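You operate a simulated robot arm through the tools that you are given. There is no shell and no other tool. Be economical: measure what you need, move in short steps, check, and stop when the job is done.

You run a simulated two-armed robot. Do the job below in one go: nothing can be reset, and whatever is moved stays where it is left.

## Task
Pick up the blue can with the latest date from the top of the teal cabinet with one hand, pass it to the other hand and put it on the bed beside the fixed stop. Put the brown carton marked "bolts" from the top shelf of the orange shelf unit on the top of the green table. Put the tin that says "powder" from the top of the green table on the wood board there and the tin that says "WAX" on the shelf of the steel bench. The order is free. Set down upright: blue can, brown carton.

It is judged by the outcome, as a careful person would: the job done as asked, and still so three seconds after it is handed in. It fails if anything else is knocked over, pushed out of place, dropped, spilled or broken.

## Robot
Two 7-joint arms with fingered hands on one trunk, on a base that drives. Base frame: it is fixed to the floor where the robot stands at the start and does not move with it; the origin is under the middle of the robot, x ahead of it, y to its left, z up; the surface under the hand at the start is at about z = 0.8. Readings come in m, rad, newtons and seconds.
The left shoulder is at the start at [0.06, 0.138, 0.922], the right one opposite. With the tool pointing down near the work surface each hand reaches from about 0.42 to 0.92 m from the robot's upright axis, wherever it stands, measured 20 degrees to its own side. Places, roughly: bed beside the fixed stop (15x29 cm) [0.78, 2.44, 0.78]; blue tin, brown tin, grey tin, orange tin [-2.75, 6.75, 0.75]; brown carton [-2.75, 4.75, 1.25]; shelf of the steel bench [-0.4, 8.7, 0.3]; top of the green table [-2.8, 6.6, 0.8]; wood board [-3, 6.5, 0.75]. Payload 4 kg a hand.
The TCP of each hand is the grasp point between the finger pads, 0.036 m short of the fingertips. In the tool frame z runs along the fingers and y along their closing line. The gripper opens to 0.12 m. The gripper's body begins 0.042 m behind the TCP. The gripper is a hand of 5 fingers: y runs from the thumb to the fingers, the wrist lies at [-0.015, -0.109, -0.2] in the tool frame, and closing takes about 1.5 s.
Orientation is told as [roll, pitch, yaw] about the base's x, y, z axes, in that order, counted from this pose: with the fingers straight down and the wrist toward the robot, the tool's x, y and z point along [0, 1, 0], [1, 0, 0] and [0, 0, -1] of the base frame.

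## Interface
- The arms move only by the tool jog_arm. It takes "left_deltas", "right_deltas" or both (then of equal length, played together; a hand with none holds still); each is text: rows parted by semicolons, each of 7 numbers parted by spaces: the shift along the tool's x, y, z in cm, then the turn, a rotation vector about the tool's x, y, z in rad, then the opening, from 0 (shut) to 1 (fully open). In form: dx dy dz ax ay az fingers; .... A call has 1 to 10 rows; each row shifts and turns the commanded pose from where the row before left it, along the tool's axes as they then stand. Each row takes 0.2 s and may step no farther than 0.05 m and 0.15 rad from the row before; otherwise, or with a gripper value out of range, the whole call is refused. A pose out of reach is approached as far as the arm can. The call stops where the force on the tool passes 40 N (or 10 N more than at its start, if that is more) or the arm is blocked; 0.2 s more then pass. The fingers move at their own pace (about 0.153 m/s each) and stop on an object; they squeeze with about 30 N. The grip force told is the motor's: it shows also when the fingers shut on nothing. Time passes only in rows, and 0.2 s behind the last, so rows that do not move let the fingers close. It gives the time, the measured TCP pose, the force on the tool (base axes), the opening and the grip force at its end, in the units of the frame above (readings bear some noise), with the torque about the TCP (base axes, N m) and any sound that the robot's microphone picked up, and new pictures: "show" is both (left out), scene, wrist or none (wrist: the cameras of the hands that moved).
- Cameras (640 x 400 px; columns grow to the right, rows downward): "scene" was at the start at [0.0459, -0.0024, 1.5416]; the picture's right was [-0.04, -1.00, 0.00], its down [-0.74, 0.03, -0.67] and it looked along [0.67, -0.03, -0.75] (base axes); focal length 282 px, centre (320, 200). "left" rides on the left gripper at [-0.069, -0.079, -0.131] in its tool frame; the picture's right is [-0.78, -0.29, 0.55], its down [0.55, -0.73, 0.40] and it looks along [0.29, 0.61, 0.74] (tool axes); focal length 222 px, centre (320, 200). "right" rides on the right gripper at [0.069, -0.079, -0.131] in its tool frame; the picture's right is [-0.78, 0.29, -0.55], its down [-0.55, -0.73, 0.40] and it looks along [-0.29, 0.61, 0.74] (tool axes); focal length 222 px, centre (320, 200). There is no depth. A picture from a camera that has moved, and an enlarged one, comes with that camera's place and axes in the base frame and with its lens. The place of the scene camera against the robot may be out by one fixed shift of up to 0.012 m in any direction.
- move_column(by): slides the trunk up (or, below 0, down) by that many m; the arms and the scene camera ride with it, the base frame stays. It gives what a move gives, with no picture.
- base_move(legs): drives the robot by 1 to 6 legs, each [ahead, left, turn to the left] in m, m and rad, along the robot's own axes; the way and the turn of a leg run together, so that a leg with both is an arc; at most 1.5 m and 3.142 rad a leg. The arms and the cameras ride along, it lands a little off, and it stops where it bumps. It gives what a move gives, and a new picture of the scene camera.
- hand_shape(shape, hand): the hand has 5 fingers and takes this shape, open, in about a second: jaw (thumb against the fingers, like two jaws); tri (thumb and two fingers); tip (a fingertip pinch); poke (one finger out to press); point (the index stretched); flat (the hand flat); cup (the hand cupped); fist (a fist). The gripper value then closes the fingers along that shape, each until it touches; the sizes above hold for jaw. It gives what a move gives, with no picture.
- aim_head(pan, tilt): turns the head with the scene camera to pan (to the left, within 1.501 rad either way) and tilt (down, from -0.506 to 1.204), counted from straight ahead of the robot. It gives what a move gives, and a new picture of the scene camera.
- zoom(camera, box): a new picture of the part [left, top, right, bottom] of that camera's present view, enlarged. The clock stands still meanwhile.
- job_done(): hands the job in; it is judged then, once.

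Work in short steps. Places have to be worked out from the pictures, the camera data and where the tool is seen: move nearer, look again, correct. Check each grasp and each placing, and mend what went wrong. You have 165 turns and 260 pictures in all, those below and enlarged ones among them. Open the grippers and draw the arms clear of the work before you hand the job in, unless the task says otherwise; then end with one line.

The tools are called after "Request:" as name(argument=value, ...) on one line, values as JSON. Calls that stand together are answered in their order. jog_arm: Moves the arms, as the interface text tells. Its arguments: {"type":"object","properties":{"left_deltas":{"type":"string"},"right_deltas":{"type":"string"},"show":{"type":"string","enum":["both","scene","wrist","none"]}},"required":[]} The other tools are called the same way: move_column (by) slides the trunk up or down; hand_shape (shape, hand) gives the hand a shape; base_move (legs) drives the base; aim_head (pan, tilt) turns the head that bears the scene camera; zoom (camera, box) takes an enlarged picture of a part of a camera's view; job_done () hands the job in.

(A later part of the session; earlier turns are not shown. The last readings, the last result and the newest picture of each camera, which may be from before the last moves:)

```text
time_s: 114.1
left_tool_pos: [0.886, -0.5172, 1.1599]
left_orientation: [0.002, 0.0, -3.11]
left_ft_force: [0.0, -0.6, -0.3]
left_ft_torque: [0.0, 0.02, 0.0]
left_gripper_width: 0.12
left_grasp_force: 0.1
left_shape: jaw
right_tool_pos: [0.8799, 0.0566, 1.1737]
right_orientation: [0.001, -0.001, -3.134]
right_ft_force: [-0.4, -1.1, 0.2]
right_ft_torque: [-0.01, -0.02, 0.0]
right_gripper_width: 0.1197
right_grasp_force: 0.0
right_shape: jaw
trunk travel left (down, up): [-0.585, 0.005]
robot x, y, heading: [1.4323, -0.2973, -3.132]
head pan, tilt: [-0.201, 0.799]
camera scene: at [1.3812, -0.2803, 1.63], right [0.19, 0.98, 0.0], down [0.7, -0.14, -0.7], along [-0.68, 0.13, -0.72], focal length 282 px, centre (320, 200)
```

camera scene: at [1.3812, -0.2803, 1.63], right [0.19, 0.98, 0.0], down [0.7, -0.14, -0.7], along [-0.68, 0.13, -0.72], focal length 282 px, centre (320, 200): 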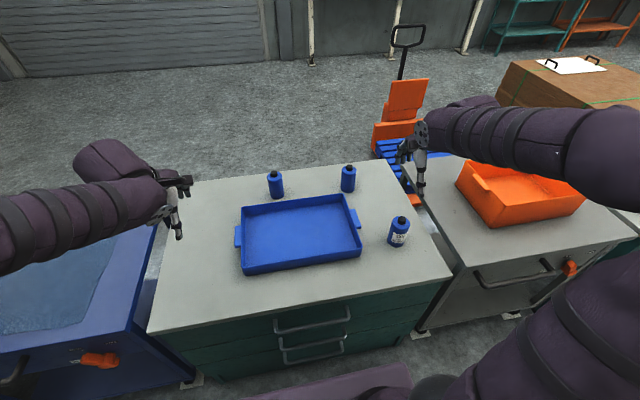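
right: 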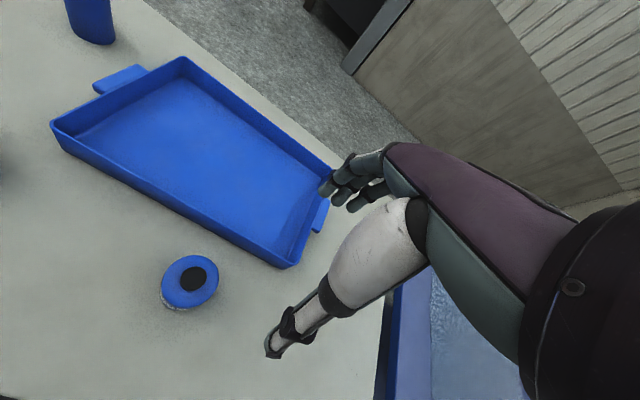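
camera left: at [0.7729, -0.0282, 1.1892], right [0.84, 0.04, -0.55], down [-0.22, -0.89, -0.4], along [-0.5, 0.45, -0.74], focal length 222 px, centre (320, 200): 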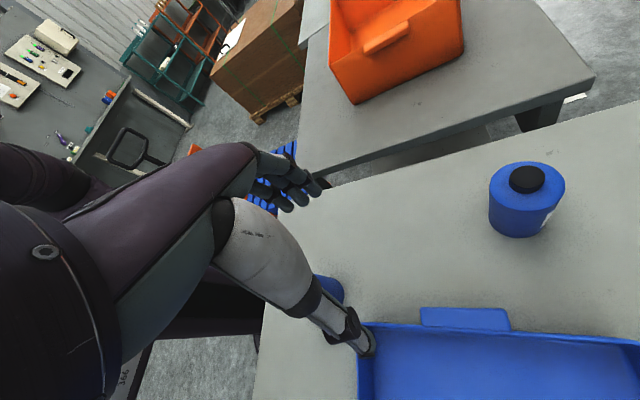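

I nudge 4 cm closer and swing the right hand out above the target can, fingertips still over 5 cm above the caps.

Request:
base_move(legs=[[0.035, 0, 0]])

Request:
jog_arm(right_deltas="0 0 0 0 0 0.1 1;0 0 0 0 0 0.1 1;1.6 4.2 1.5 0 0 0 1;1.6 4.2 1.5 0 0 0 1;1.6 4.2 1.5 0 0 0 1;1.6 4.2 1.5 0 0 0 1;1.6 4.2 1.5 0 0 0 1;1.6 4.2 1.5 0 0 0 1;1.6 4.2 1.5 0 0 0 1", show="both")

```text
time_s: 115.0
left_tool_pos: [0.8497, -0.5163, 1.1575]
left_orientation: [0.001, 0.001, -3.111]
left_ft_force: [-0.4, -1.1, 0.1]
left_ft_torque: [-0.02, -0.03, -0.02]
left_gripper_width: 0.12
left_grasp_force: 0.0
left_shape: jaw
right_tool_pos: [0.843, 0.0558, 1.1718]
right_orientation: [0.0, 0.003, -3.135]
right_ft_force: [0.3, 0.3, 0.6]
right_ft_torque: [0.0, -0.04, 0.01]
right_gripper_width: 0.1197
right_grasp_force: 0.1
right_shape: jaw
trunk travel left (down, up): [-0.585, 0.005]
robot x, y, heading: [1.3979, -0.2976, -3.131]
head pan, tilt: [-0.201, 0.799]
camera scene: at [1.3435, -0.2806, 1.6298], right [0.19, 0.98, 0.0], down [0.7, -0.14, -0.7], along [-0.68, 0.13, -0.72], focal length 282 px, centre (320, 200)
```

scene: 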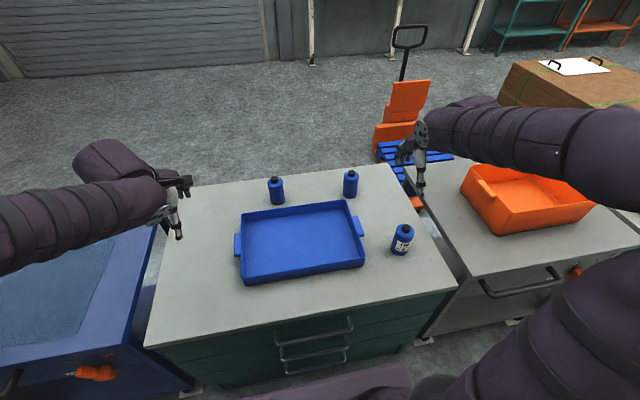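

```text
time_s: 117.0
left_tool_pos: [0.8497, -0.5178, 1.1581]
left_orientation: [0.001, 0.002, -3.109]
left_ft_force: [-1.0, 0.1, 0.3]
left_ft_torque: [0.01, -0.05, -0.01]
left_gripper_width: 0.12
left_grasp_force: 0.0
left_shape: jaw
right_tool_pos: [0.533, 0.0029, 1.0656]
right_orientation: [-0.001, 0.004, 2.949]
right_ft_force: [0.0, 0.3, -0.5]
right_ft_torque: [-0.04, -0.03, 0.01]
right_gripper_width: 0.1198
right_grasp_force: 0.1
right_shape: jaw
trunk travel left (down, up): [-0.585, 0.005]
robot x, y, heading: [1.3993, -0.2978, -3.136]
head pan, tilt: [-0.201, 0.799]
camera scene: at [1.3436, -0.281, 1.6299], right [0.19, 0.98, 0.0], down [0.7, -0.14, -0.7], along [-0.68, 0.13, -0.72], focal length 282 px, centre (320, 200)
camera right: at [0.5988, -0.0799, 1.1971], right [-0.14, 0.83, 0.55], down [0.83, 0.4, -0.39], along [-0.54, 0.4, -0.74], focal length 222 px, centre (320, 200)
```

scene: 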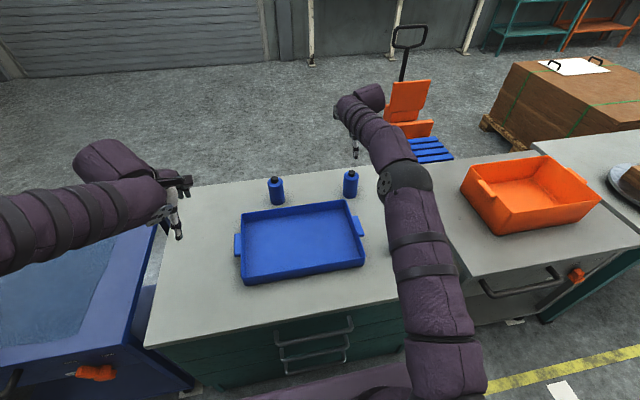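
right: 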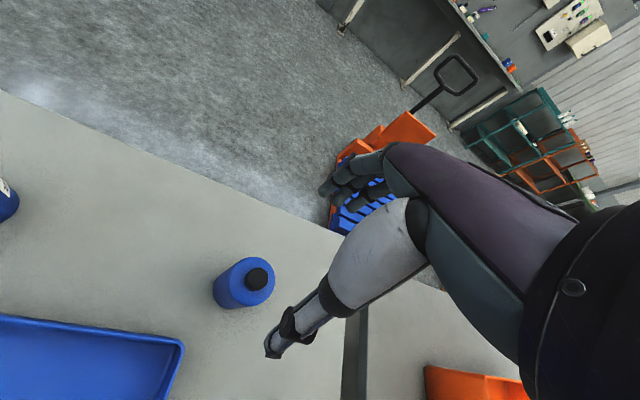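

The can's axis computes to about (0.547, 0.003), 1.4 cm nearer than the TCP. I correct and descend to just above the cap, then look.

Request:
jog_arm(right_deltas="0 -1.3 2.5 0 0 0 1;0 0 3 0 0 0 1;0 0 3 0 0 0 1", show="both")

Request:
zoom(camera="scene", box=[310, 130, 390, 210])

```text
time_s: 117.8
left_tool_pos: [0.851, -0.5182, 1.1586]
left_orientation: [0.0, 0.0, -3.11]
left_ft_force: [0.0, -1.1, 0.3]
left_ft_torque: [-0.03, -0.01, -0.02]
left_gripper_width: 0.1199
left_grasp_force: 0.1
left_shape: jaw
right_tool_pos: [0.5475, -0.0003, 0.9826]
right_orientation: [-0.001, 0.002, 2.948]
right_ft_force: [-0.2, 0.2, 0.6]
right_ft_torque: [-0.01, -0.04, 0.03]
right_gripper_width: 0.12
right_grasp_force: 0.0
right_shape: jaw
trunk travel left (down, up): [-0.585, 0.005]
robot x, y, heading: [1.3963, -0.2992, -3.135]
head pan, tilt: [-0.201, 0.799]
camera scene: at [1.3456, -0.2806, 1.63], right [0.19, 0.98, 0.0], down [0.7, -0.14, -0.7], along [-0.68, 0.13, -0.72], focal length 282 px, centre (320, 200)
camera right: at [0.6133, -0.0827, 1.1142], right [-0.14, 0.83, 0.55], down [0.83, 0.4, -0.4], along [-0.55, 0.4, -0.74], focal length 222 px, centre (320, 200)
```

scene: 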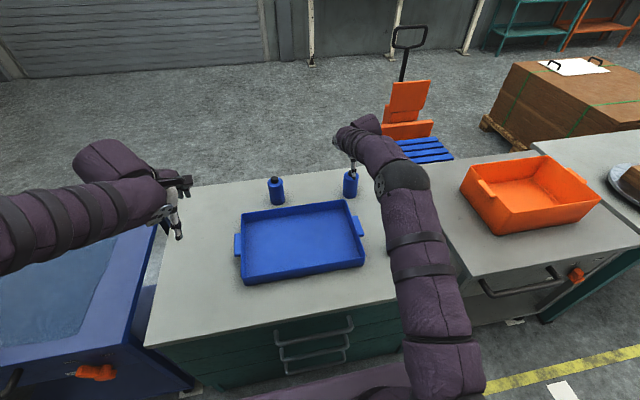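
right: 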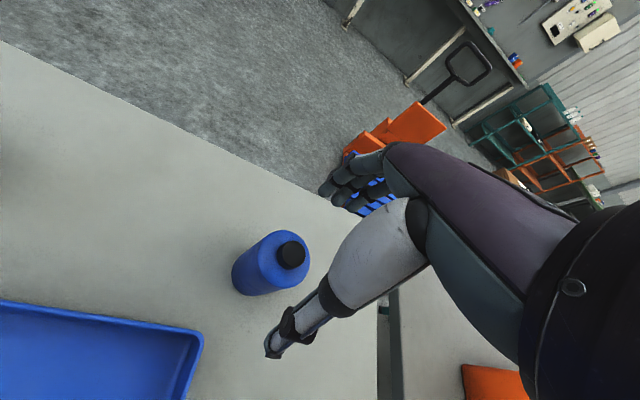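

```text
5.00 times, centred on (350, 170) of scene
camera zoom: at [1.3456, -0.2806, 1.63], right [0.19, 0.98, 0.0], down [0.7, -0.14, -0.7], along [-0.68, 0.13, -0.72], focal length 1410 px, centre (170, 350)
```

zoom: 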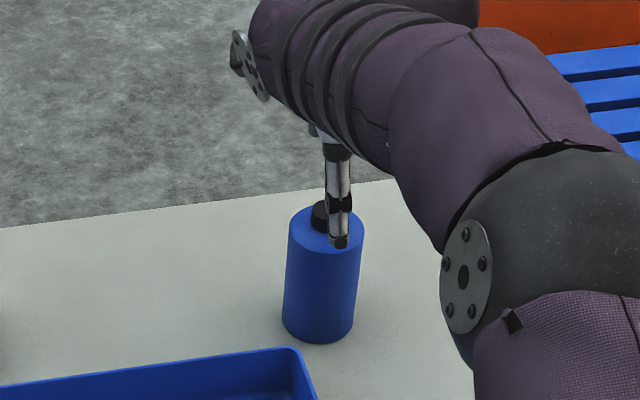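

Triangulating, the cap top lies at z≈0.90–0.92. I descend another 4.5 cm and look again.

Request:
jog_arm(right_deltas="-0.4 0.4 2.2 0 0 0 1;0 0 2.3 0 0 0 1", show="wrist")

Request:
zoom(camera="scene", box=[310, 130, 390, 210])

```text
time_s: 118.4
left_tool_pos: [0.8525, -0.5159, 1.1597]
left_orientation: [0.001, 0.002, -3.11]
left_ft_force: [-1.5, 1.0, 0.0]
left_ft_torque: [0.01, -0.01, -0.04]
left_gripper_width: 0.1202
left_grasp_force: 0.2
left_shape: jaw
right_tool_pos: [0.5454, 0.0048, 0.938]
right_orientation: [0.0, 0.001, 2.948]
right_ft_force: [-0.4, 0.4, 0.2]
right_ft_torque: [0.01, 0.01, 0.03]
right_gripper_width: 0.1198
right_grasp_force: 0.1
right_shape: jaw
trunk travel left (down, up): [-0.585, 0.005]
robot x, y, heading: [1.4012, -0.2966, -3.132]
head pan, tilt: [-0.201, 0.799]
camera right: at [0.6107, -0.0781, 1.0694], right [-0.14, 0.83, 0.55], down [0.83, 0.4, -0.4], along [-0.55, 0.4, -0.74], focal length 222 px, centre (320, 200)
```

right: 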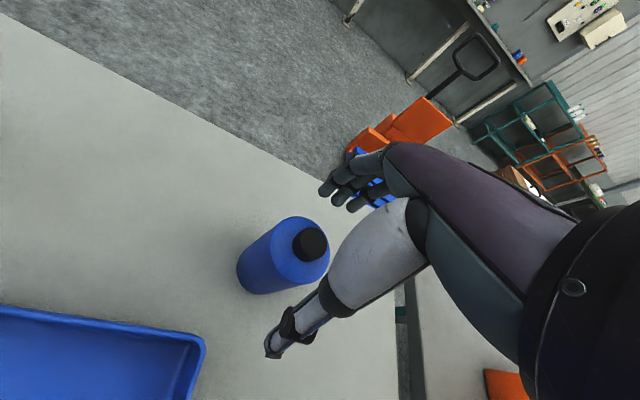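

```text
5.00 times, centred on (350, 170) of scene
camera zoom: at [1.3461, -0.2807, 1.63], right [0.19, 0.98, 0.0], down [0.7, -0.14, -0.7], along [-0.68, 0.13, -0.72], focal length 1410 px, centre (170, 350)
```

zoom: 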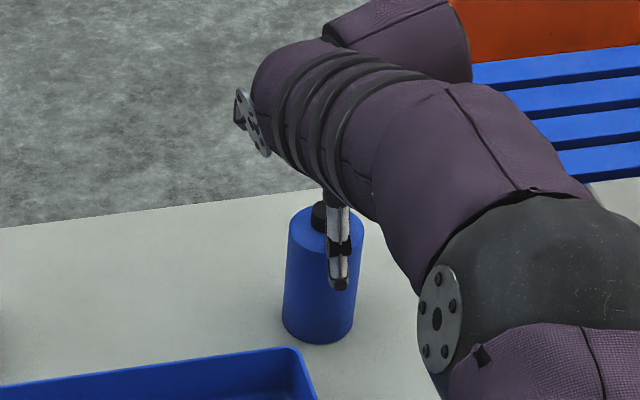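

Cap axis at ≈(0.537, 0.006), top z≈0.912. I shift 0.8 cm, descend to TCP z≈0.885 and close.

Request:
jog_arm(right_deltas="0 0.8 1.8 0 0 0 1;0 0 1.8 0 0 0 1;0 0 1.7 0 0 0 1;0 0 0 0 0 0 0;0 0 0 0 0 0 0;0 0 0 0 0 0 0;0 0 0 0 0 0 0;0 0 0 0 0 0 0;0 0 0 0 0 0 0;0 0 0 0 0 0 0", show="wrist")

Request:
zoom(camera="scene", box=[310, 130, 390, 210])

```text
time_s: 120.6
left_tool_pos: [0.8529, -0.518, 1.1591]
left_orientation: [0.001, 0.0, -3.112]
left_ft_force: [-1.0, 0.4, -0.3]
left_ft_torque: [-0.02, 0.02, -0.02]
left_gripper_width: 0.1199
left_grasp_force: 0.1
left_shape: jaw
right_tool_pos: [0.5362, 0.0065, 0.8855]
right_orientation: [0.0, 0.0, 2.95]
right_ft_force: [0.2, 1.1, 0.6]
right_ft_torque: [0.0, 0.02, 0.0]
right_gripper_width: 0.0539
right_grasp_force: 29.7
right_shape: jaw
trunk travel left (down, up): [-0.585, 0.005]
robot x, y, heading: [1.3992, -0.2994, -3.129]
head pan, tilt: [-0.201, 0.799]
camera right: at [0.6029, -0.077, 1.0166], right [-0.14, 0.83, 0.55], down [0.83, 0.4, -0.4], along [-0.55, 0.4, -0.74], focal length 222 px, centre (320, 200)
```

right: 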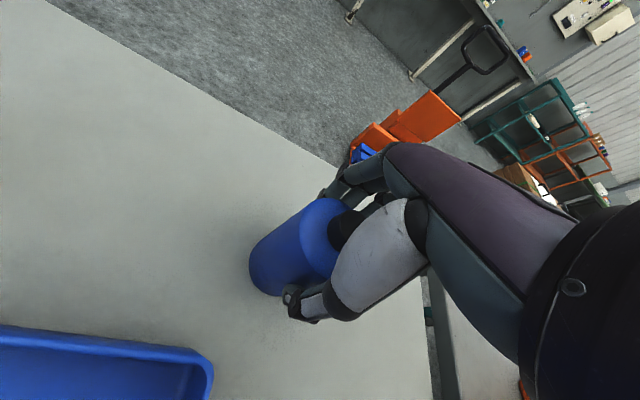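

```text
5.00 times, centred on (350, 170) of scene
camera zoom: at [1.3462, -0.2805, 1.6299], right [0.19, 0.98, 0.0], down [0.7, -0.14, -0.7], along [-0.68, 0.13, -0.72], focal length 1410 px, centre (170, 350)
```

zoom: 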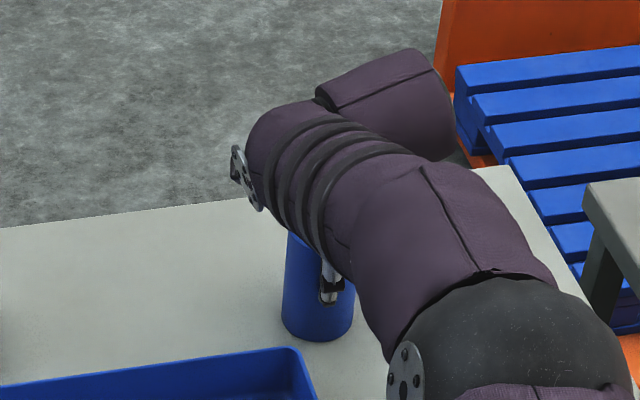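

Grip holds at 5.4 cm width. I lift the can straight up, then up and back.

Request:
jog_arm(right_deltas="0 0 -4 0 0 0 0;0 0 -4 0 0 0 0;0 0 -4 0 0 0 0;0 -2 -4 0 0 0 0;0 -2 -4 0 0 0 0;0 -2 -3 0 0 0 0;0 -4 0 0 0 0 0;0 -4 0 0 0 0 0;0 -4 0 0 0 0 0", show="both")

```text
time_s: 122.6
left_tool_pos: [0.852, -0.5185, 1.159]
left_orientation: [0.004, 0.0, -3.111]
left_ft_force: [0.0, 0.7, -0.1]
left_ft_torque: [0.01, 0.02, -0.01]
left_gripper_width: 0.1203
left_grasp_force: 0.1
left_shape: jaw
right_tool_pos: [0.7142, -0.0299, 1.1161]
right_orientation: [0.001, 0.0, 2.95]
right_ft_force: [-0.5, -0.8, -2.8]
right_ft_torque: [0.02, 0.01, -0.01]
right_gripper_width: 0.0538
right_grasp_force: 30.2
right_shape: jaw
trunk travel left (down, up): [-0.585, 0.005]
robot x, y, heading: [1.398, -0.2967, -3.133]
head pan, tilt: [-0.201, 0.799]
camera scene: at [1.3475, -0.2809, 1.63], right [0.19, 0.98, 0.0], down [0.7, -0.14, -0.7], along [-0.68, 0.13, -0.72], focal length 282 px, centre (320, 200)
camera right: at [0.7805, -0.1116, 1.2466], right [-0.14, 0.83, 0.55], down [0.83, 0.4, -0.4], along [-0.55, 0.4, -0.74], focal length 222 px, centre (320, 200)
```

scene: 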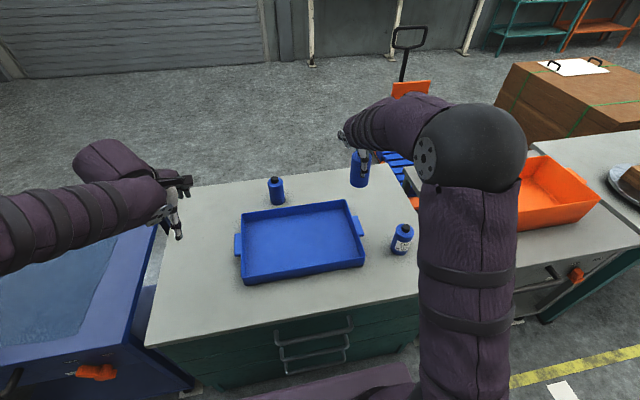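
right: 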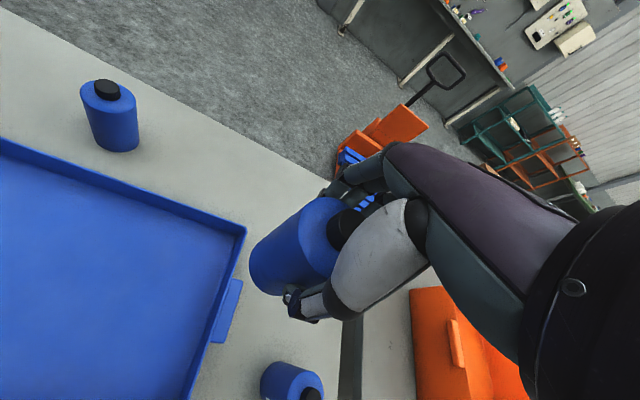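

The can is held upright well. I back away into open floor and go along to the bed area before the handover.

Request:
base_move(legs=[[-0.75, 0, 0], [0, -1.5, 0], [0, -1.4, 0]])

```text
time_s: 140.3
left_tool_pos: [1.6182, 2.3987, 1.158]
left_orientation: [0.004, 0.003, -3.126]
left_ft_force: [1.4, -0.1, 0.6]
left_ft_torque: [-0.02, -0.01, 0.01]
left_gripper_width: 0.12
left_grasp_force: 0.1
left_shape: jaw
right_tool_pos: [1.489, 2.8897, 1.1155]
right_orientation: [0.0, 0.002, 2.933]
right_ft_force: [0.5, -0.9, -2.7]
right_ft_torque: [-0.01, -0.01, 0.04]
right_gripper_width: 0.054
right_grasp_force: 29.8
right_shape: jaw
trunk travel left (down, up): [-0.585, 0.005]
robot x, y, heading: [2.1682, 2.606, 3.132]
head pan, tilt: [-0.201, 0.799]
camera scene: at [2.1178, 2.6279, 1.6299], right [0.21, 0.98, 0.0], down [0.7, -0.15, -0.7], along [-0.68, 0.14, -0.72], focal length 282 px, centre (320, 200)
```

scene: 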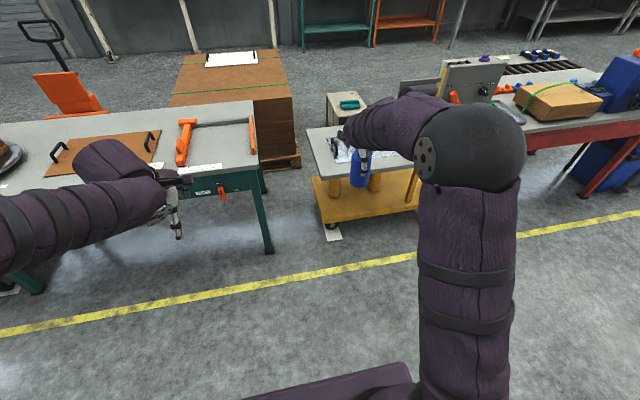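

I inspect how wide the finger group on the gripping hand really is before planning the handover.

Request:
zoom(camera="right", box=[230, 130, 450, 330])

Request:
zoom(camera="scene", box=[330, 90, 450, 200])

Request:
zoom(camera="left", box=[180, 100, 400, 380])

```text
2.00 times, centred on (340, 230) of right
camera zoom: at [1.5533, 2.8058, 1.246], right [-0.12, 0.83, 0.55], down [0.83, 0.39, -0.4], along [-0.54, 0.41, -0.74], focal length 444 px, centre (280, 140)
```

zoom: 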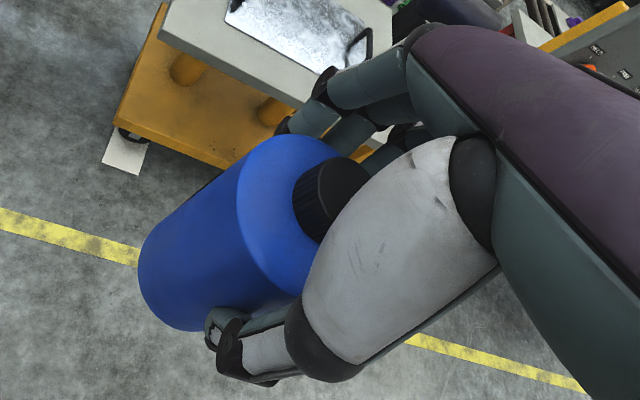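

```text
3.64 times, centred on (390, 145) of scene
camera zoom: at [2.1178, 2.6279, 1.6299], right [0.21, 0.98, 0.0], down [0.7, -0.15, -0.7], along [-0.68, 0.14, -0.72], focal length 1025 px, centre (66, 400)
```

zoom: 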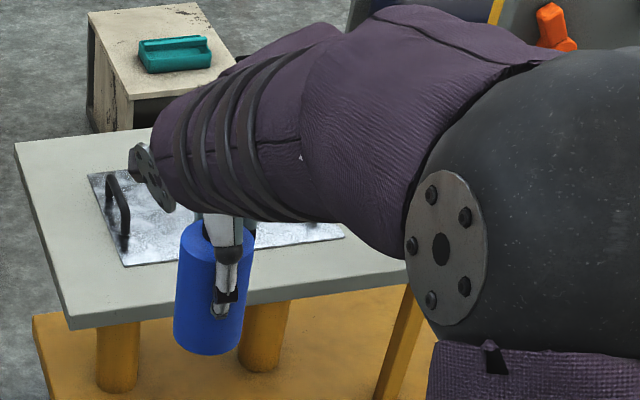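

```text
1.43 times, centred on (290, 240) of left
camera zoom: at [1.6977, 2.4685, 1.2895], right [0.28, 0.79, -0.55], down [0.74, -0.54, -0.4], along [-0.61, -0.3, -0.74], focal length 317 px, centre (363, 143)
```

zoom: 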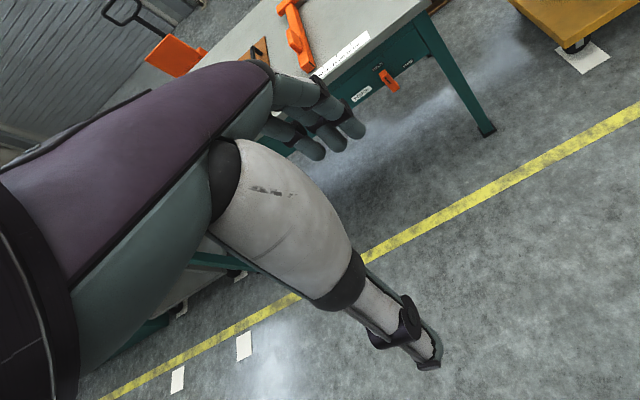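

The hand has four side-by-side fingers, too wide for a low grip under the other hand. I try the "tri" shape on the left hand and look at it.

Request:
hand_shape(hand="left", shape="tri")

Request:
zoom(camera="left", box=[180, 100, 400, 380])

Request:
aim_head(pan=0.35, tilt=0.7)

Request:
zoom(camera="scene", box=[230, 130, 390, 280])

```text
time_s: 141.2
left_tool_pos: [1.6197, 2.3981, 1.158]
left_orientation: [0.002, 0.002, -3.127]
left_ft_force: [0.3, 0.5, -0.3]
left_ft_torque: [0.02, -0.01, 0.02]
left_gripper_width: 0.1197
left_grasp_force: 0.1
left_shape: tri
right_tool_pos: [1.4882, 2.8892, 1.1146]
right_orientation: [0.001, 0.001, 2.933]
right_ft_force: [0.0, -1.0, -2.8]
right_ft_torque: [0.06, -0.02, 0.01]
right_gripper_width: 0.054
right_grasp_force: 30.4
right_shape: jaw
trunk travel left (down, up): [-0.585, 0.005]
robot x, y, heading: [2.1714, 2.6105, 3.132]
head pan, tilt: [-0.201, 0.799]
```

```text
1.43 times, centred on (290, 240) of left
camera zoom: at [1.6977, 2.4683, 1.2895], right [0.28, 0.79, -0.55], down [0.74, -0.54, -0.4], along [-0.61, -0.3, -0.74], focal length 317 px, centre (363, 143)
```

zoom: 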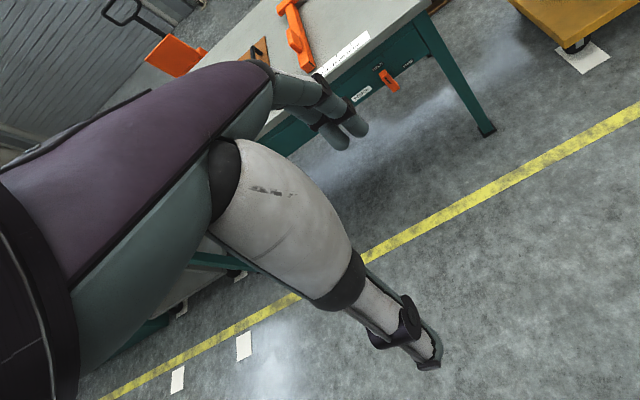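

```text
time_s: 142.1
left_tool_pos: [1.6199, 2.3974, 1.1585]
left_orientation: [0.002, 0.003, -3.125]
left_ft_force: [0.7, -0.3, 0.2]
left_ft_torque: [0.03, 0.03, -0.01]
left_gripper_width: 0.1201
left_grasp_force: 0.0
left_shape: tri
right_tool_pos: [1.4877, 2.8888, 1.1149]
right_orientation: [0.001, 0.002, 2.934]
right_ft_force: [-0.5, -0.6, -3.9]
right_ft_torque: [0.05, 0.02, 0.03]
right_gripper_width: 0.054
right_grasp_force: 29.6
right_shape: jaw
trunk travel left (down, up): [-0.585, 0.005]
robot x, y, heading: [2.1692, 2.6097, 3.132]
head pan, tilt: [0.351, 0.7]
camera scene: at [2.1167, 2.5823, 1.6382], right [-0.34, 0.94, 0.0], down [0.61, 0.22, -0.76], along [-0.72, -0.26, -0.64], focal length 282 px, centre (320, 200)
```

scene: 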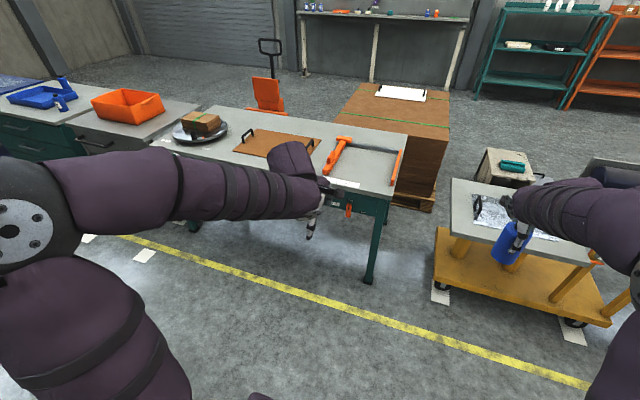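

```text
2.67 times, centred on (310, 205) of scene
camera zoom: at [2.1167, 2.5823, 1.6382], right [-0.34, 0.94, 0.0], down [0.61, 0.22, -0.76], along [-0.72, -0.26, -0.64], focal length 752 px, centre (347, 187)
```

zoom: 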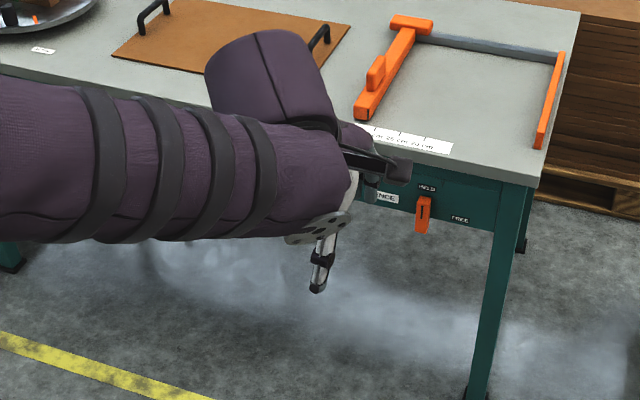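

In "tri" only thumb, index and middle are used, which fits below the other hand. I bring the can to the middle with the right hand turned outward, while the left hand turns to point right with a slight downward tilt.

Request:
jog_arm(right_deltas="0 0 0 0 0 -0.14 0;0 0 0 0 0 -0.14 0;0 0 0 0 0 -0.14 0;0 0 0 0 0 -0.14 0;0 0 0 0 0 -0.14 0;3.84 -0.2 0 0 0 0 0;3.84 -0.2 0 0 0 0 0;3.84 -0.2 0 0 0 0 0;3.84 -0.2 0 0 0 0 0;3.84 -0.2 0 0 0 0 0", left_deltas="0 0 0 -0.0298 -0.1196 -0.0424 1;0 0 0 -0.0298 -0.1196 -0.0424 1;0 0 0 -0.0298 -0.1196 -0.0424 1;0 0 0 -0.0298 -0.1196 -0.0424 1;0 0 0 -0.0298 -0.1196 -0.0424 1;0 0 0 -0.0298 -0.1196 -0.0424 1;0 0 0 -0.0298 -0.1196 -0.0424 1;0 0 0 -0.0298 -0.1196 -0.0424 1;0 0 0 -0.0298 -0.1196 -0.0424 1;0 0 0 -0.0298 -0.1196 -0.0424 1", show="none")

Request:
aim_head(pan=0.0, tilt=0.8)

```text
time_s: 144.3
left_tool_pos: [1.6211, 2.3964, 1.1589]
left_orientation: [-1.221, 0.001, -2.637]
left_ft_force: [0.4, -0.2, -0.1]
left_ft_torque: [0.03, -0.02, 0.0]
left_gripper_width: 0.12
left_grasp_force: 0.1
left_shape: tri
right_tool_pos: [1.5892, 2.7233, 1.1166]
right_orientation: [0.001, 0.0, -2.65]
right_ft_force: [-0.3, 0.0, -2.5]
right_ft_torque: [0.02, 0.04, 0.01]
right_gripper_width: 0.054
right_grasp_force: 29.9
right_shape: jaw
trunk travel left (down, up): [-0.585, 0.005]
robot x, y, heading: [2.1714, 2.61, 3.133]
head pan, tilt: [0.351, 0.7]
```

```text
time_s: 145.2
left_tool_pos: [1.62, 2.3968, 1.1583]
left_orientation: [-1.217, 0.0, -2.64]
left_ft_force: [0.1, 0.9, 0.3]
left_ft_torque: [0.01, -0.01, 0.02]
left_gripper_width: 0.1202
left_grasp_force: 0.0
left_shape: tri
right_tool_pos: [1.5895, 2.7252, 1.1155]
right_orientation: [-0.001, 0.002, -2.649]
right_ft_force: [0.3, -0.5, -2.7]
right_ft_torque: [0.02, 0.01, 0.0]
right_gripper_width: 0.0538
right_grasp_force: 29.9
right_shape: jaw
trunk travel left (down, up): [-0.585, 0.005]
robot x, y, heading: [2.1679, 2.6101, 3.133]
head pan, tilt: [0.0, 0.799]
camera scene: at [2.1162, 2.611, 1.63], right [0.01, 1.0, 0.0], down [0.72, 0.0, -0.7], along [-0.7, 0.0, -0.72], focal length 282 px, centre (320, 200)
```

scene: 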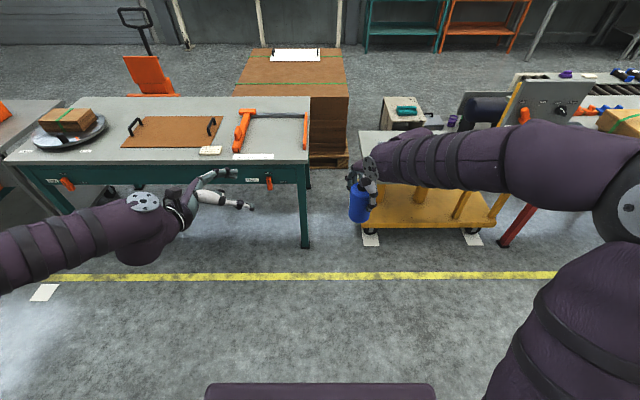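

Both hands look right. I bring the left hand to about 12 cm short of the can's lower part.

Request:
jog_arm(left_deltas="0.65 -2.17 3.46 0 0 0 1;0.65 -2.17 3.46 0 0 0 1;0.65 -2.17 3.46 0 0 0 1;0.65 -2.17 3.46 0 0 0 1;0.65 -2.17 3.46 0 0 0 1;0.65 -2.17 3.46 0 0 0 1", show="both")

Request:
zoom(camera="scene", box=[240, 130, 440, 280])

Request:
zoom(camera="right", box=[150, 100, 470, 400])

```text
time_s: 146.6
left_tool_pos: [1.6445, 2.6195, 1.05]
left_orientation: [-1.22, -0.001, -2.636]
left_ft_force: [0.0, -0.8, 0.2]
left_ft_torque: [-0.02, 0.03, 0.0]
left_gripper_width: 0.12
left_grasp_force: 0.0
left_shape: tri
right_tool_pos: [1.5879, 2.7239, 1.1158]
right_orientation: [0.001, 0.002, -2.649]
right_ft_force: [-0.7, -0.4, -2.8]
right_ft_torque: [0.01, 0.01, 0.03]
right_gripper_width: 0.0538
right_grasp_force: 30.2
right_shape: jaw
trunk travel left (down, up): [-0.585, 0.005]
robot x, y, heading: [2.1705, 2.6084, 3.133]
head pan, tilt: [0.0, 0.799]
camera scene: at [2.115, 2.6108, 1.63], right [0.01, 1.0, 0.0], down [0.72, 0.0, -0.7], along [-0.7, 0.01, -0.72], focal length 282 px, centre (320, 200)
camera left: at [1.7618, 2.5701, 1.1595], right [-0.12, 0.83, 0.55], down [0.55, 0.52, -0.65], along [-0.82, 0.22, -0.52], focal length 222 px, centre (320, 200)
```

scene: 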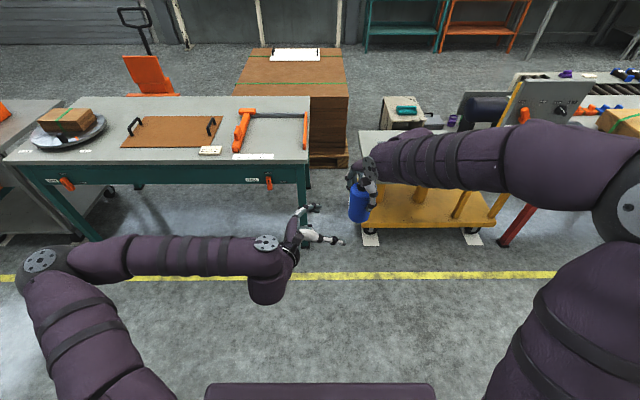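
left: 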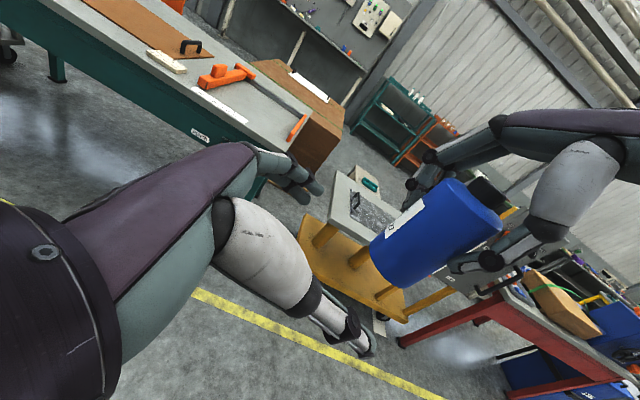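

```text
2.67 times, centred on (340, 205) of scene
camera zoom: at [2.115, 2.6108, 1.63], right [0.01, 1.0, 0.0], down [0.72, 0.0, -0.7], along [-0.7, 0.01, -0.72], focal length 752 px, centre (267, 187)
```

zoom: 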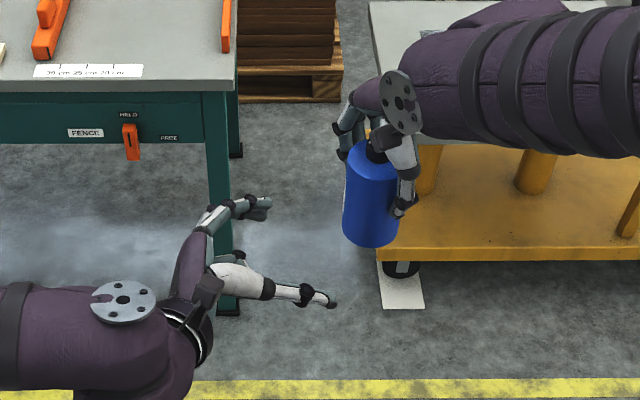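

```text
1.33 times, centred on (310, 250) of right
camera zoom: at [1.6919, 2.7017, 1.2461], right [-0.63, 0.55, 0.55], down [0.39, 0.83, -0.4], along [-0.67, -0.04, -0.74], focal length 296 px, centre (333, 133)
```

zoom: 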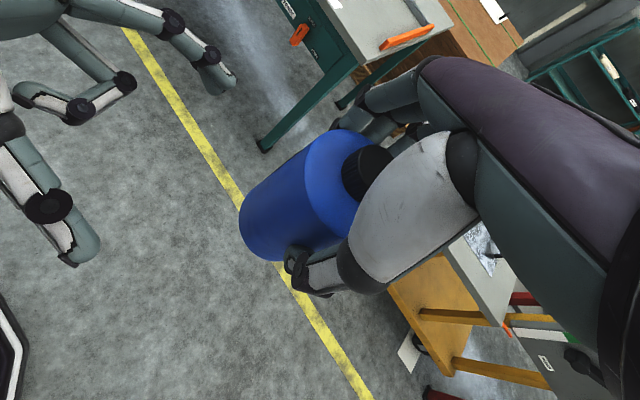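

Scene and wrist geometry show the can is shorter than I assumed: its base is at z≈1.038, only 8 cm below the right TCP, leaving too little room for the left hand. I'll set the can down on the bed with the right hand, regrip it higher, then pass it. First retreat the left hand and drive up to the bed.

Request:
jog_arm(left_deltas="-1 2 -3.5 0 0 0 1;-1 2 -3.5 0 0 0 1;-1 2 -3.5 0 0 0 1;-1 2 -3.5 0 0 0 1;-1 0 -3.5 0 0 0 1", show="none")

Request:
base_move(legs=[[0, 0.2, 0], [0.76, 0, 0]])

Request:
aim_head(pan=0.0, tilt=0.95)

```text
time_s: 147.8
left_tool_pos: [1.6498, 2.4526, 1.1584]
left_orientation: [-1.217, -0.001, -2.639]
left_ft_force: [1.0, 0.5, 1.0]
left_ft_torque: [-0.02, 0.02, -0.03]
left_gripper_width: 0.1202
left_grasp_force: 0.1
left_shape: tri
right_tool_pos: [1.5904, 2.7256, 1.1159]
right_orientation: [0.0, 0.002, -2.65]
right_ft_force: [0.4, -0.2, -3.6]
right_ft_torque: [0.02, 0.01, 0.01]
right_gripper_width: 0.0536
right_grasp_force: 29.9
right_shape: jaw
trunk travel left (down, up): [-0.585, 0.005]
robot x, y, heading: [2.1702, 2.6081, 3.13]
head pan, tilt: [0.0, 0.799]
```

```text
time_s: 153.1
left_tool_pos: [0.8863, 2.2582, 1.1576]
left_orientation: [-1.22, -0.002, -2.637]
left_ft_force: [-0.1, -0.1, -0.7]
left_ft_torque: [-0.01, 0.04, -0.03]
left_gripper_width: 0.12
left_grasp_force: 0.0
left_shape: tri
right_tool_pos: [0.826, 2.5303, 1.1152]
right_orientation: [-0.001, 0.002, -2.648]
right_ft_force: [-0.7, 0.0, -2.5]
right_ft_torque: [0.03, 0.01, 0.0]
right_gripper_width: 0.0538
right_grasp_force: 30.0
right_shape: jaw
trunk travel left (down, up): [-0.585, 0.005]
robot x, y, heading: [1.406, 2.4188, 3.138]
head pan, tilt: [0.0, 0.799]
camera scene: at [1.3538, 2.4177, 1.6299], right [0.01, 1.0, 0.0], down [0.72, 0.0, -0.7], along [-0.7, 0.0, -0.72], focal length 282 px, centre (320, 200)
```

scene: 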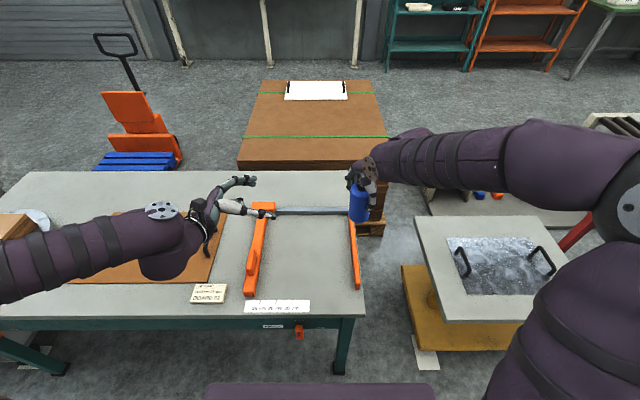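

```text
time_s: 153.8
left_tool_pos: [0.8872, 2.2569, 1.1569]
left_orientation: [-1.218, -0.002, -2.636]
left_ft_force: [-0.1, -0.8, 0.6]
left_ft_torque: [-0.01, 0.03, -0.04]
left_gripper_width: 0.1204
left_grasp_force: 0.0
left_shape: tri
right_tool_pos: [0.8267, 2.5313, 1.1154]
right_orientation: [-0.001, 0.002, -2.647]
right_ft_force: [-0.2, 0.1, -2.6]
right_ft_torque: [0.01, 0.05, 0.0]
right_gripper_width: 0.0538
right_grasp_force: 29.9
right_shape: jaw
trunk travel left (down, up): [-0.585, 0.005]
robot x, y, heading: [1.4061, 2.4165, 3.136]
head pan, tilt: [0.0, 0.949]
camera scene: at [1.3625, 2.4176, 1.6184], right [0.01, 1.0, 0.0], down [0.81, 0.0, -0.58], along [-0.58, 0.0, -0.81], focal length 282 px, centre (320, 200)
```

scene: 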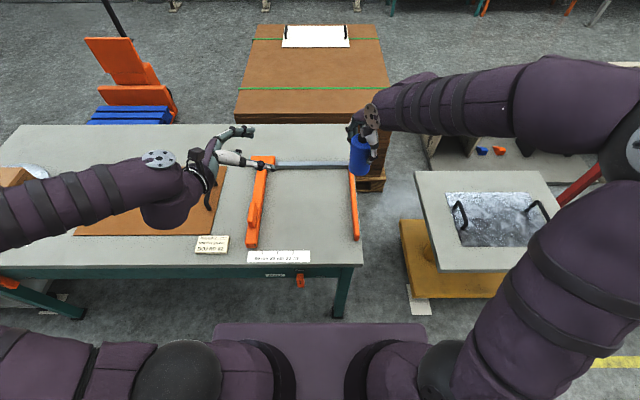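

Stop's inner face is at y≈2.53. I move the can over (0.80, 2.45) and lower it part way.

Request:
jog_arm(right_deltas="1.97 2.06 0 0 0 0 0;1.97 2.06 0 0 0 0 0;1.97 2.06 0 0 0 0 0;0 0 4.3 0 0 0 0;0 0 4.3 0 0 0 0;0 0 4.3 0 0 0 0;0 0 4.3 0 0 0 0;0 0 3 0 0 0 0", show="wrist")

Request:
zoom(camera="scene", box=[230, 130, 390, 250])

```text
time_s: 155.6
left_tool_pos: [0.8868, 2.2576, 1.156]
left_orientation: [-1.216, -0.001, -2.637]
left_ft_force: [0.4, 0.3, 0.0]
left_ft_torque: [-0.02, 0.03, 0.0]
left_gripper_width: 0.1199
left_grasp_force: 0.1
left_shape: tri
right_tool_pos: [0.8015, 2.449, 0.9126]
right_orientation: [0.0, 0.001, -2.647]
right_ft_force: [-0.3, -0.5, -3.1]
right_ft_torque: [0.02, -0.03, -0.01]
right_gripper_width: 0.0536
right_grasp_force: 30.2
right_shape: jaw
trunk travel left (down, up): [-0.585, 0.005]
robot x, y, heading: [1.4051, 2.4171, 3.133]
head pan, tilt: [0.0, 0.949]
camera right: at [0.9046, 2.4264, 1.0439], right [-0.63, 0.55, 0.55], down [0.39, 0.83, -0.4], along [-0.68, -0.04, -0.74], focal length 222 px, centre (320, 200)
```

right: 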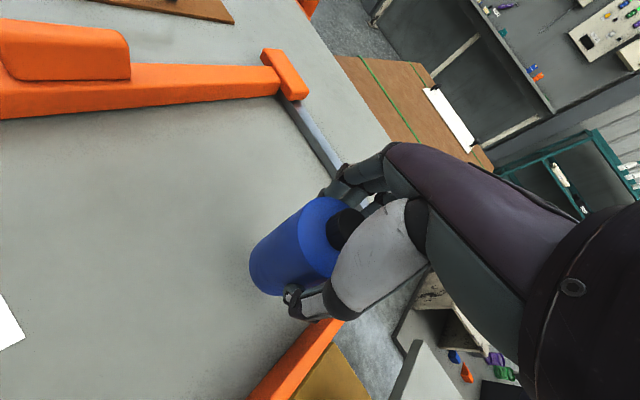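

```text
3.33 times, centred on (310, 190) of scene
camera zoom: at [1.3619, 2.4176, 1.6184], right [0.01, 1.0, 0.0], down [0.81, 0.0, -0.58], along [-0.58, 0.0, -0.81], focal length 940 px, centre (353, 233)
```

zoom: 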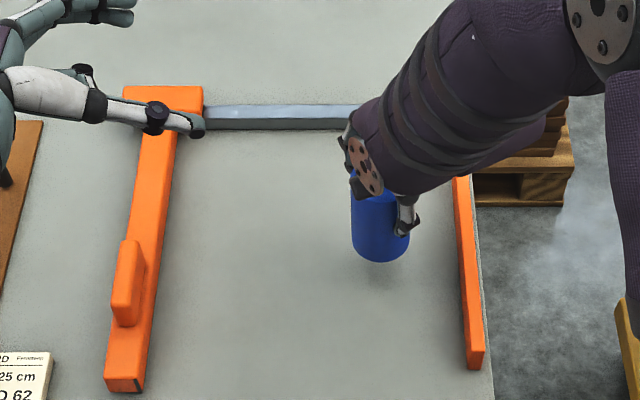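

Lower gently in small steps and watch the force.

Request:
jog_arm(right_deltas="0 0 1.2 0 0 0 0;0 0 1 0 0 0 0;0 0 0.5 0 0 0 0;0 0 0.4 0 0 0 0", show="none")

Request:
zoom(camera="scene", box=[280, 150, 380, 230])

```text
time_s: 156.6
left_tool_pos: [0.8875, 2.2581, 1.1568]
left_orientation: [-1.219, -0.002, -2.638]
left_ft_force: [0.2, 0.9, 0.3]
left_ft_torque: [0.0, -0.01, 0.0]
left_gripper_width: 0.1198
left_grasp_force: 0.2
left_shape: tri
right_tool_pos: [0.8011, 2.4499, 0.8813]
right_orientation: [-0.001, 0.001, -2.648]
right_ft_force: [-0.6, -0.3, -3.1]
right_ft_torque: [0.0, -0.03, -0.03]
right_gripper_width: 0.0538
right_grasp_force: 30.7
right_shape: jaw
trunk travel left (down, up): [-0.585, 0.005]
robot x, y, heading: [1.4122, 2.4156, 3.137]
head pan, tilt: [0.0, 0.949]
```

```text
5.00 times, centred on (330, 190) of scene
camera zoom: at [1.3624, 2.4176, 1.6184], right [0.01, 1.0, 0.0], down [0.81, 0.0, -0.58], along [-0.58, 0.0, -0.81], focal length 1410 px, centre (270, 250)
```

zoom: 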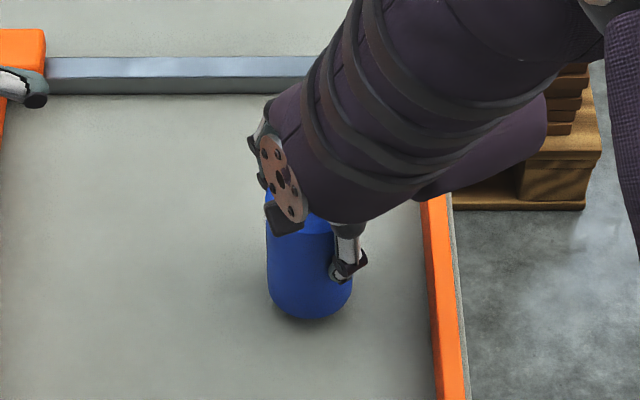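

Not touching yet (weight still carried). Continue down in 4 mm steps.

Request:
jog_arm(right_deltas="0 0 0.4 0 0 0 0;0 0 0.4 0 0 0 0;0 0 0.3 0 0 0 0;0 0 0.3 0 0 0 0;0 0 0.3 0 0 0 0", show="none")

```text
time_s: 157.8
left_tool_pos: [0.8883, 2.2574, 1.1582]
left_orientation: [-1.218, -0.003, -2.638]
left_ft_force: [0.3, -0.5, 0.7]
left_ft_torque: [-0.01, 0.02, -0.02]
left_gripper_width: 0.12
left_grasp_force: 0.1
left_shape: tri
right_tool_pos: [0.8004, 2.4483, 0.8659]
right_orientation: [-0.002, -0.003, -2.647]
right_ft_force: [0.3, 0.0, 0.9]
right_ft_torque: [-0.03, 0.04, -0.01]
right_gripper_width: 0.0537
right_grasp_force: 30.1
right_shape: jaw
trunk travel left (down, up): [-0.585, 0.005]
robot x, y, heading: [1.407, 2.4162, 3.136]
head pan, tilt: [0.0, 0.949]
```

Contact: the can stands on the bed (TCP z 0.866). I open, raise the right hand 1.4 cm, and regrip the can higher.

Request:
jog_arm(right_deltas="0 0 0 0 0 0 0.8;0 0 0 0 0 0 0.8;0 0 0 0 0 0 0.8;0 0 0 0 0 0 0.8;0 0 -1.4 0 0 0 0.8;0 0 0 0 0 0 0;0 0 0 0 0 0 0;0 0 0 0 0 0 0;0 0 0 0 0 0 0;0 0 0 0 0 0 0", show="wrist")

```text
time_s: 160.0
left_tool_pos: [0.8883, 2.2576, 1.1565]
left_orientation: [-1.217, -0.002, -2.636]
left_ft_force: [0.3, -0.2, -0.1]
left_ft_torque: [0.01, 0.0, -0.01]
left_gripper_width: 0.1202
left_grasp_force: 0.1
left_shape: tri
right_tool_pos: [0.8013, 2.4488, 0.8791]
right_orientation: [-0.001, -0.001, -2.648]
right_ft_force: [0.5, 0.4, 0.5]
right_ft_torque: [-0.03, -0.02, 0.0]
right_gripper_width: 0.0543
right_grasp_force: 30.1
right_shape: jaw
trunk travel left (down, up): [-0.585, 0.005]
robot x, y, heading: [1.4057, 2.4169, 3.138]
head pan, tilt: [0.0, 0.949]
camera right: at [0.905, 2.4264, 1.0104], right [-0.63, 0.55, 0.55], down [0.39, 0.83, -0.4], along [-0.67, -0.04, -0.74], focal length 222 px, centre (320, 200)
```

right: 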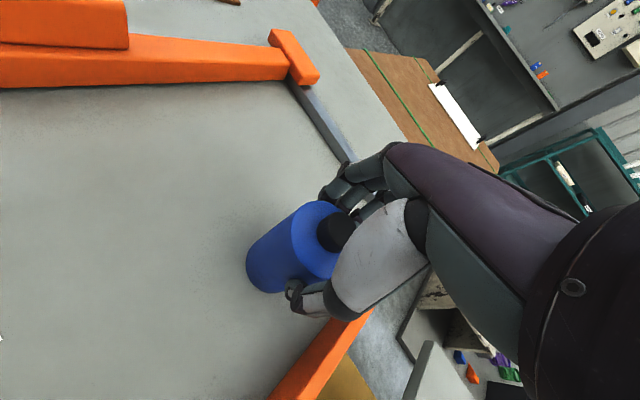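

Regrip good. I lift the can 17 cm straight up and bring the left hand, tilted 15° more downward, to a pre-grasp spot beside the lower part.

Request:
jog_arm(right_deltas="0 0 -4.25 0 0 0 0;0 0 -4.25 0 0 0 0;0 0 -4.25 0 0 0 0;0 0 -4.25 0 0 0 0;0 0 0 0 0 0 0;0 0 0 0 0 0 0;0 0 0 0 0 0 0;0 0 0 0 0 0 0", left_deltas="0 0 0 0 0 0 1;0 0 0 0 0 0 1;0 0 0 0 0.13 0 1;0 0 0 0 0.13 0 1;2.2 -0.4 3.8 0 0 0 1;2.2 -0.4 3.8 0 0 0 1;2.2 -0.4 3.8 0 0 0 1;2.2 -0.4 3.8 0 0 0 1", show="both")

Request:
zoom(camera="scene", box=[220, 130, 380, 250])

```text
time_s: 161.8
left_tool_pos: [0.8639, 2.3306, 0.9963]
left_orientation: [-0.956, -0.001, -2.637]
left_ft_force: [-0.1, -0.3, 0.2]
left_ft_torque: [-0.01, -0.03, -0.03]
left_gripper_width: 0.1201
left_grasp_force: 0.1
left_shape: tri
right_tool_pos: [0.7993, 2.4496, 1.0497]
right_orientation: [0.002, 0.003, -2.647]
right_ft_force: [0.0, -0.6, -3.5]
right_ft_torque: [-0.02, 0.02, -0.01]
right_gripper_width: 0.0545
right_grasp_force: 30.2
right_shape: jaw
trunk travel left (down, up): [-0.585, 0.005]
robot x, y, heading: [1.4067, 2.4166, 3.135]
head pan, tilt: [0.0, 0.949]
camera scene: at [1.3612, 2.4183, 1.6184], right [0.01, 1.0, 0.0], down [0.81, 0.0, -0.58], along [-0.58, 0.0, -0.81], focal length 282 px, centre (320, 200)
camera right: at [0.9026, 2.4268, 1.1802], right [-0.63, 0.55, 0.55], down [0.39, 0.83, -0.4], along [-0.67, -0.04, -0.74], focal length 222 px, centre (320, 200)
camera left: at [0.9664, 2.3103, 1.1292], right [-0.18, 0.93, 0.33], down [0.64, 0.36, -0.68], along [-0.75, 0.09, -0.66], focal length 222 px, centre (320, 200)
```

scene: 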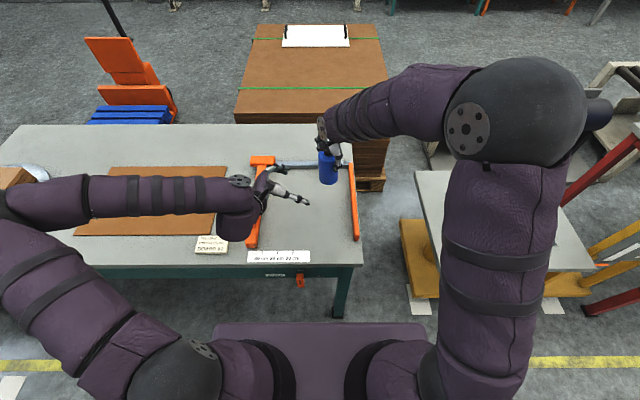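
right: 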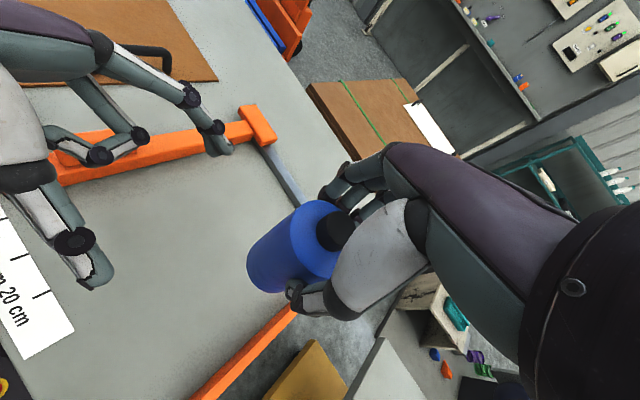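
left: 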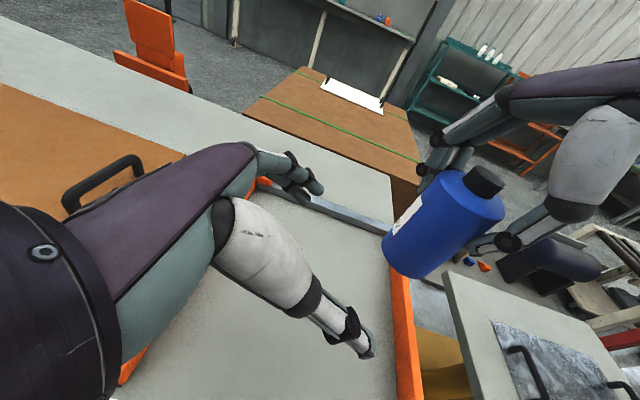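

```text
3.33 times, centred on (300, 190) of scene
camera zoom: at [1.3612, 2.4183, 1.6184], right [0.01, 1.0, 0.0], down [0.81, 0.0, -0.58], along [-0.58, 0.0, -0.81], focal length 940 px, centre (387, 233)
```

zoom: 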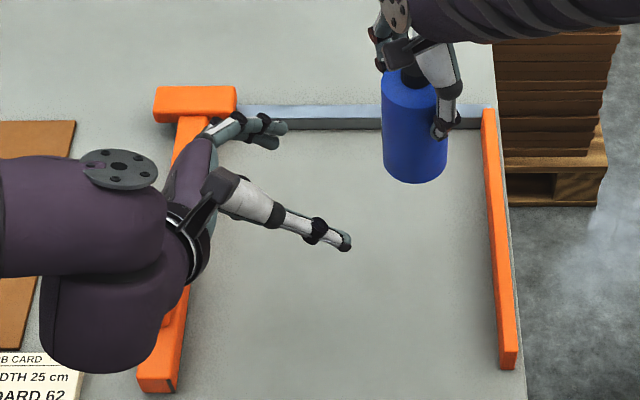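

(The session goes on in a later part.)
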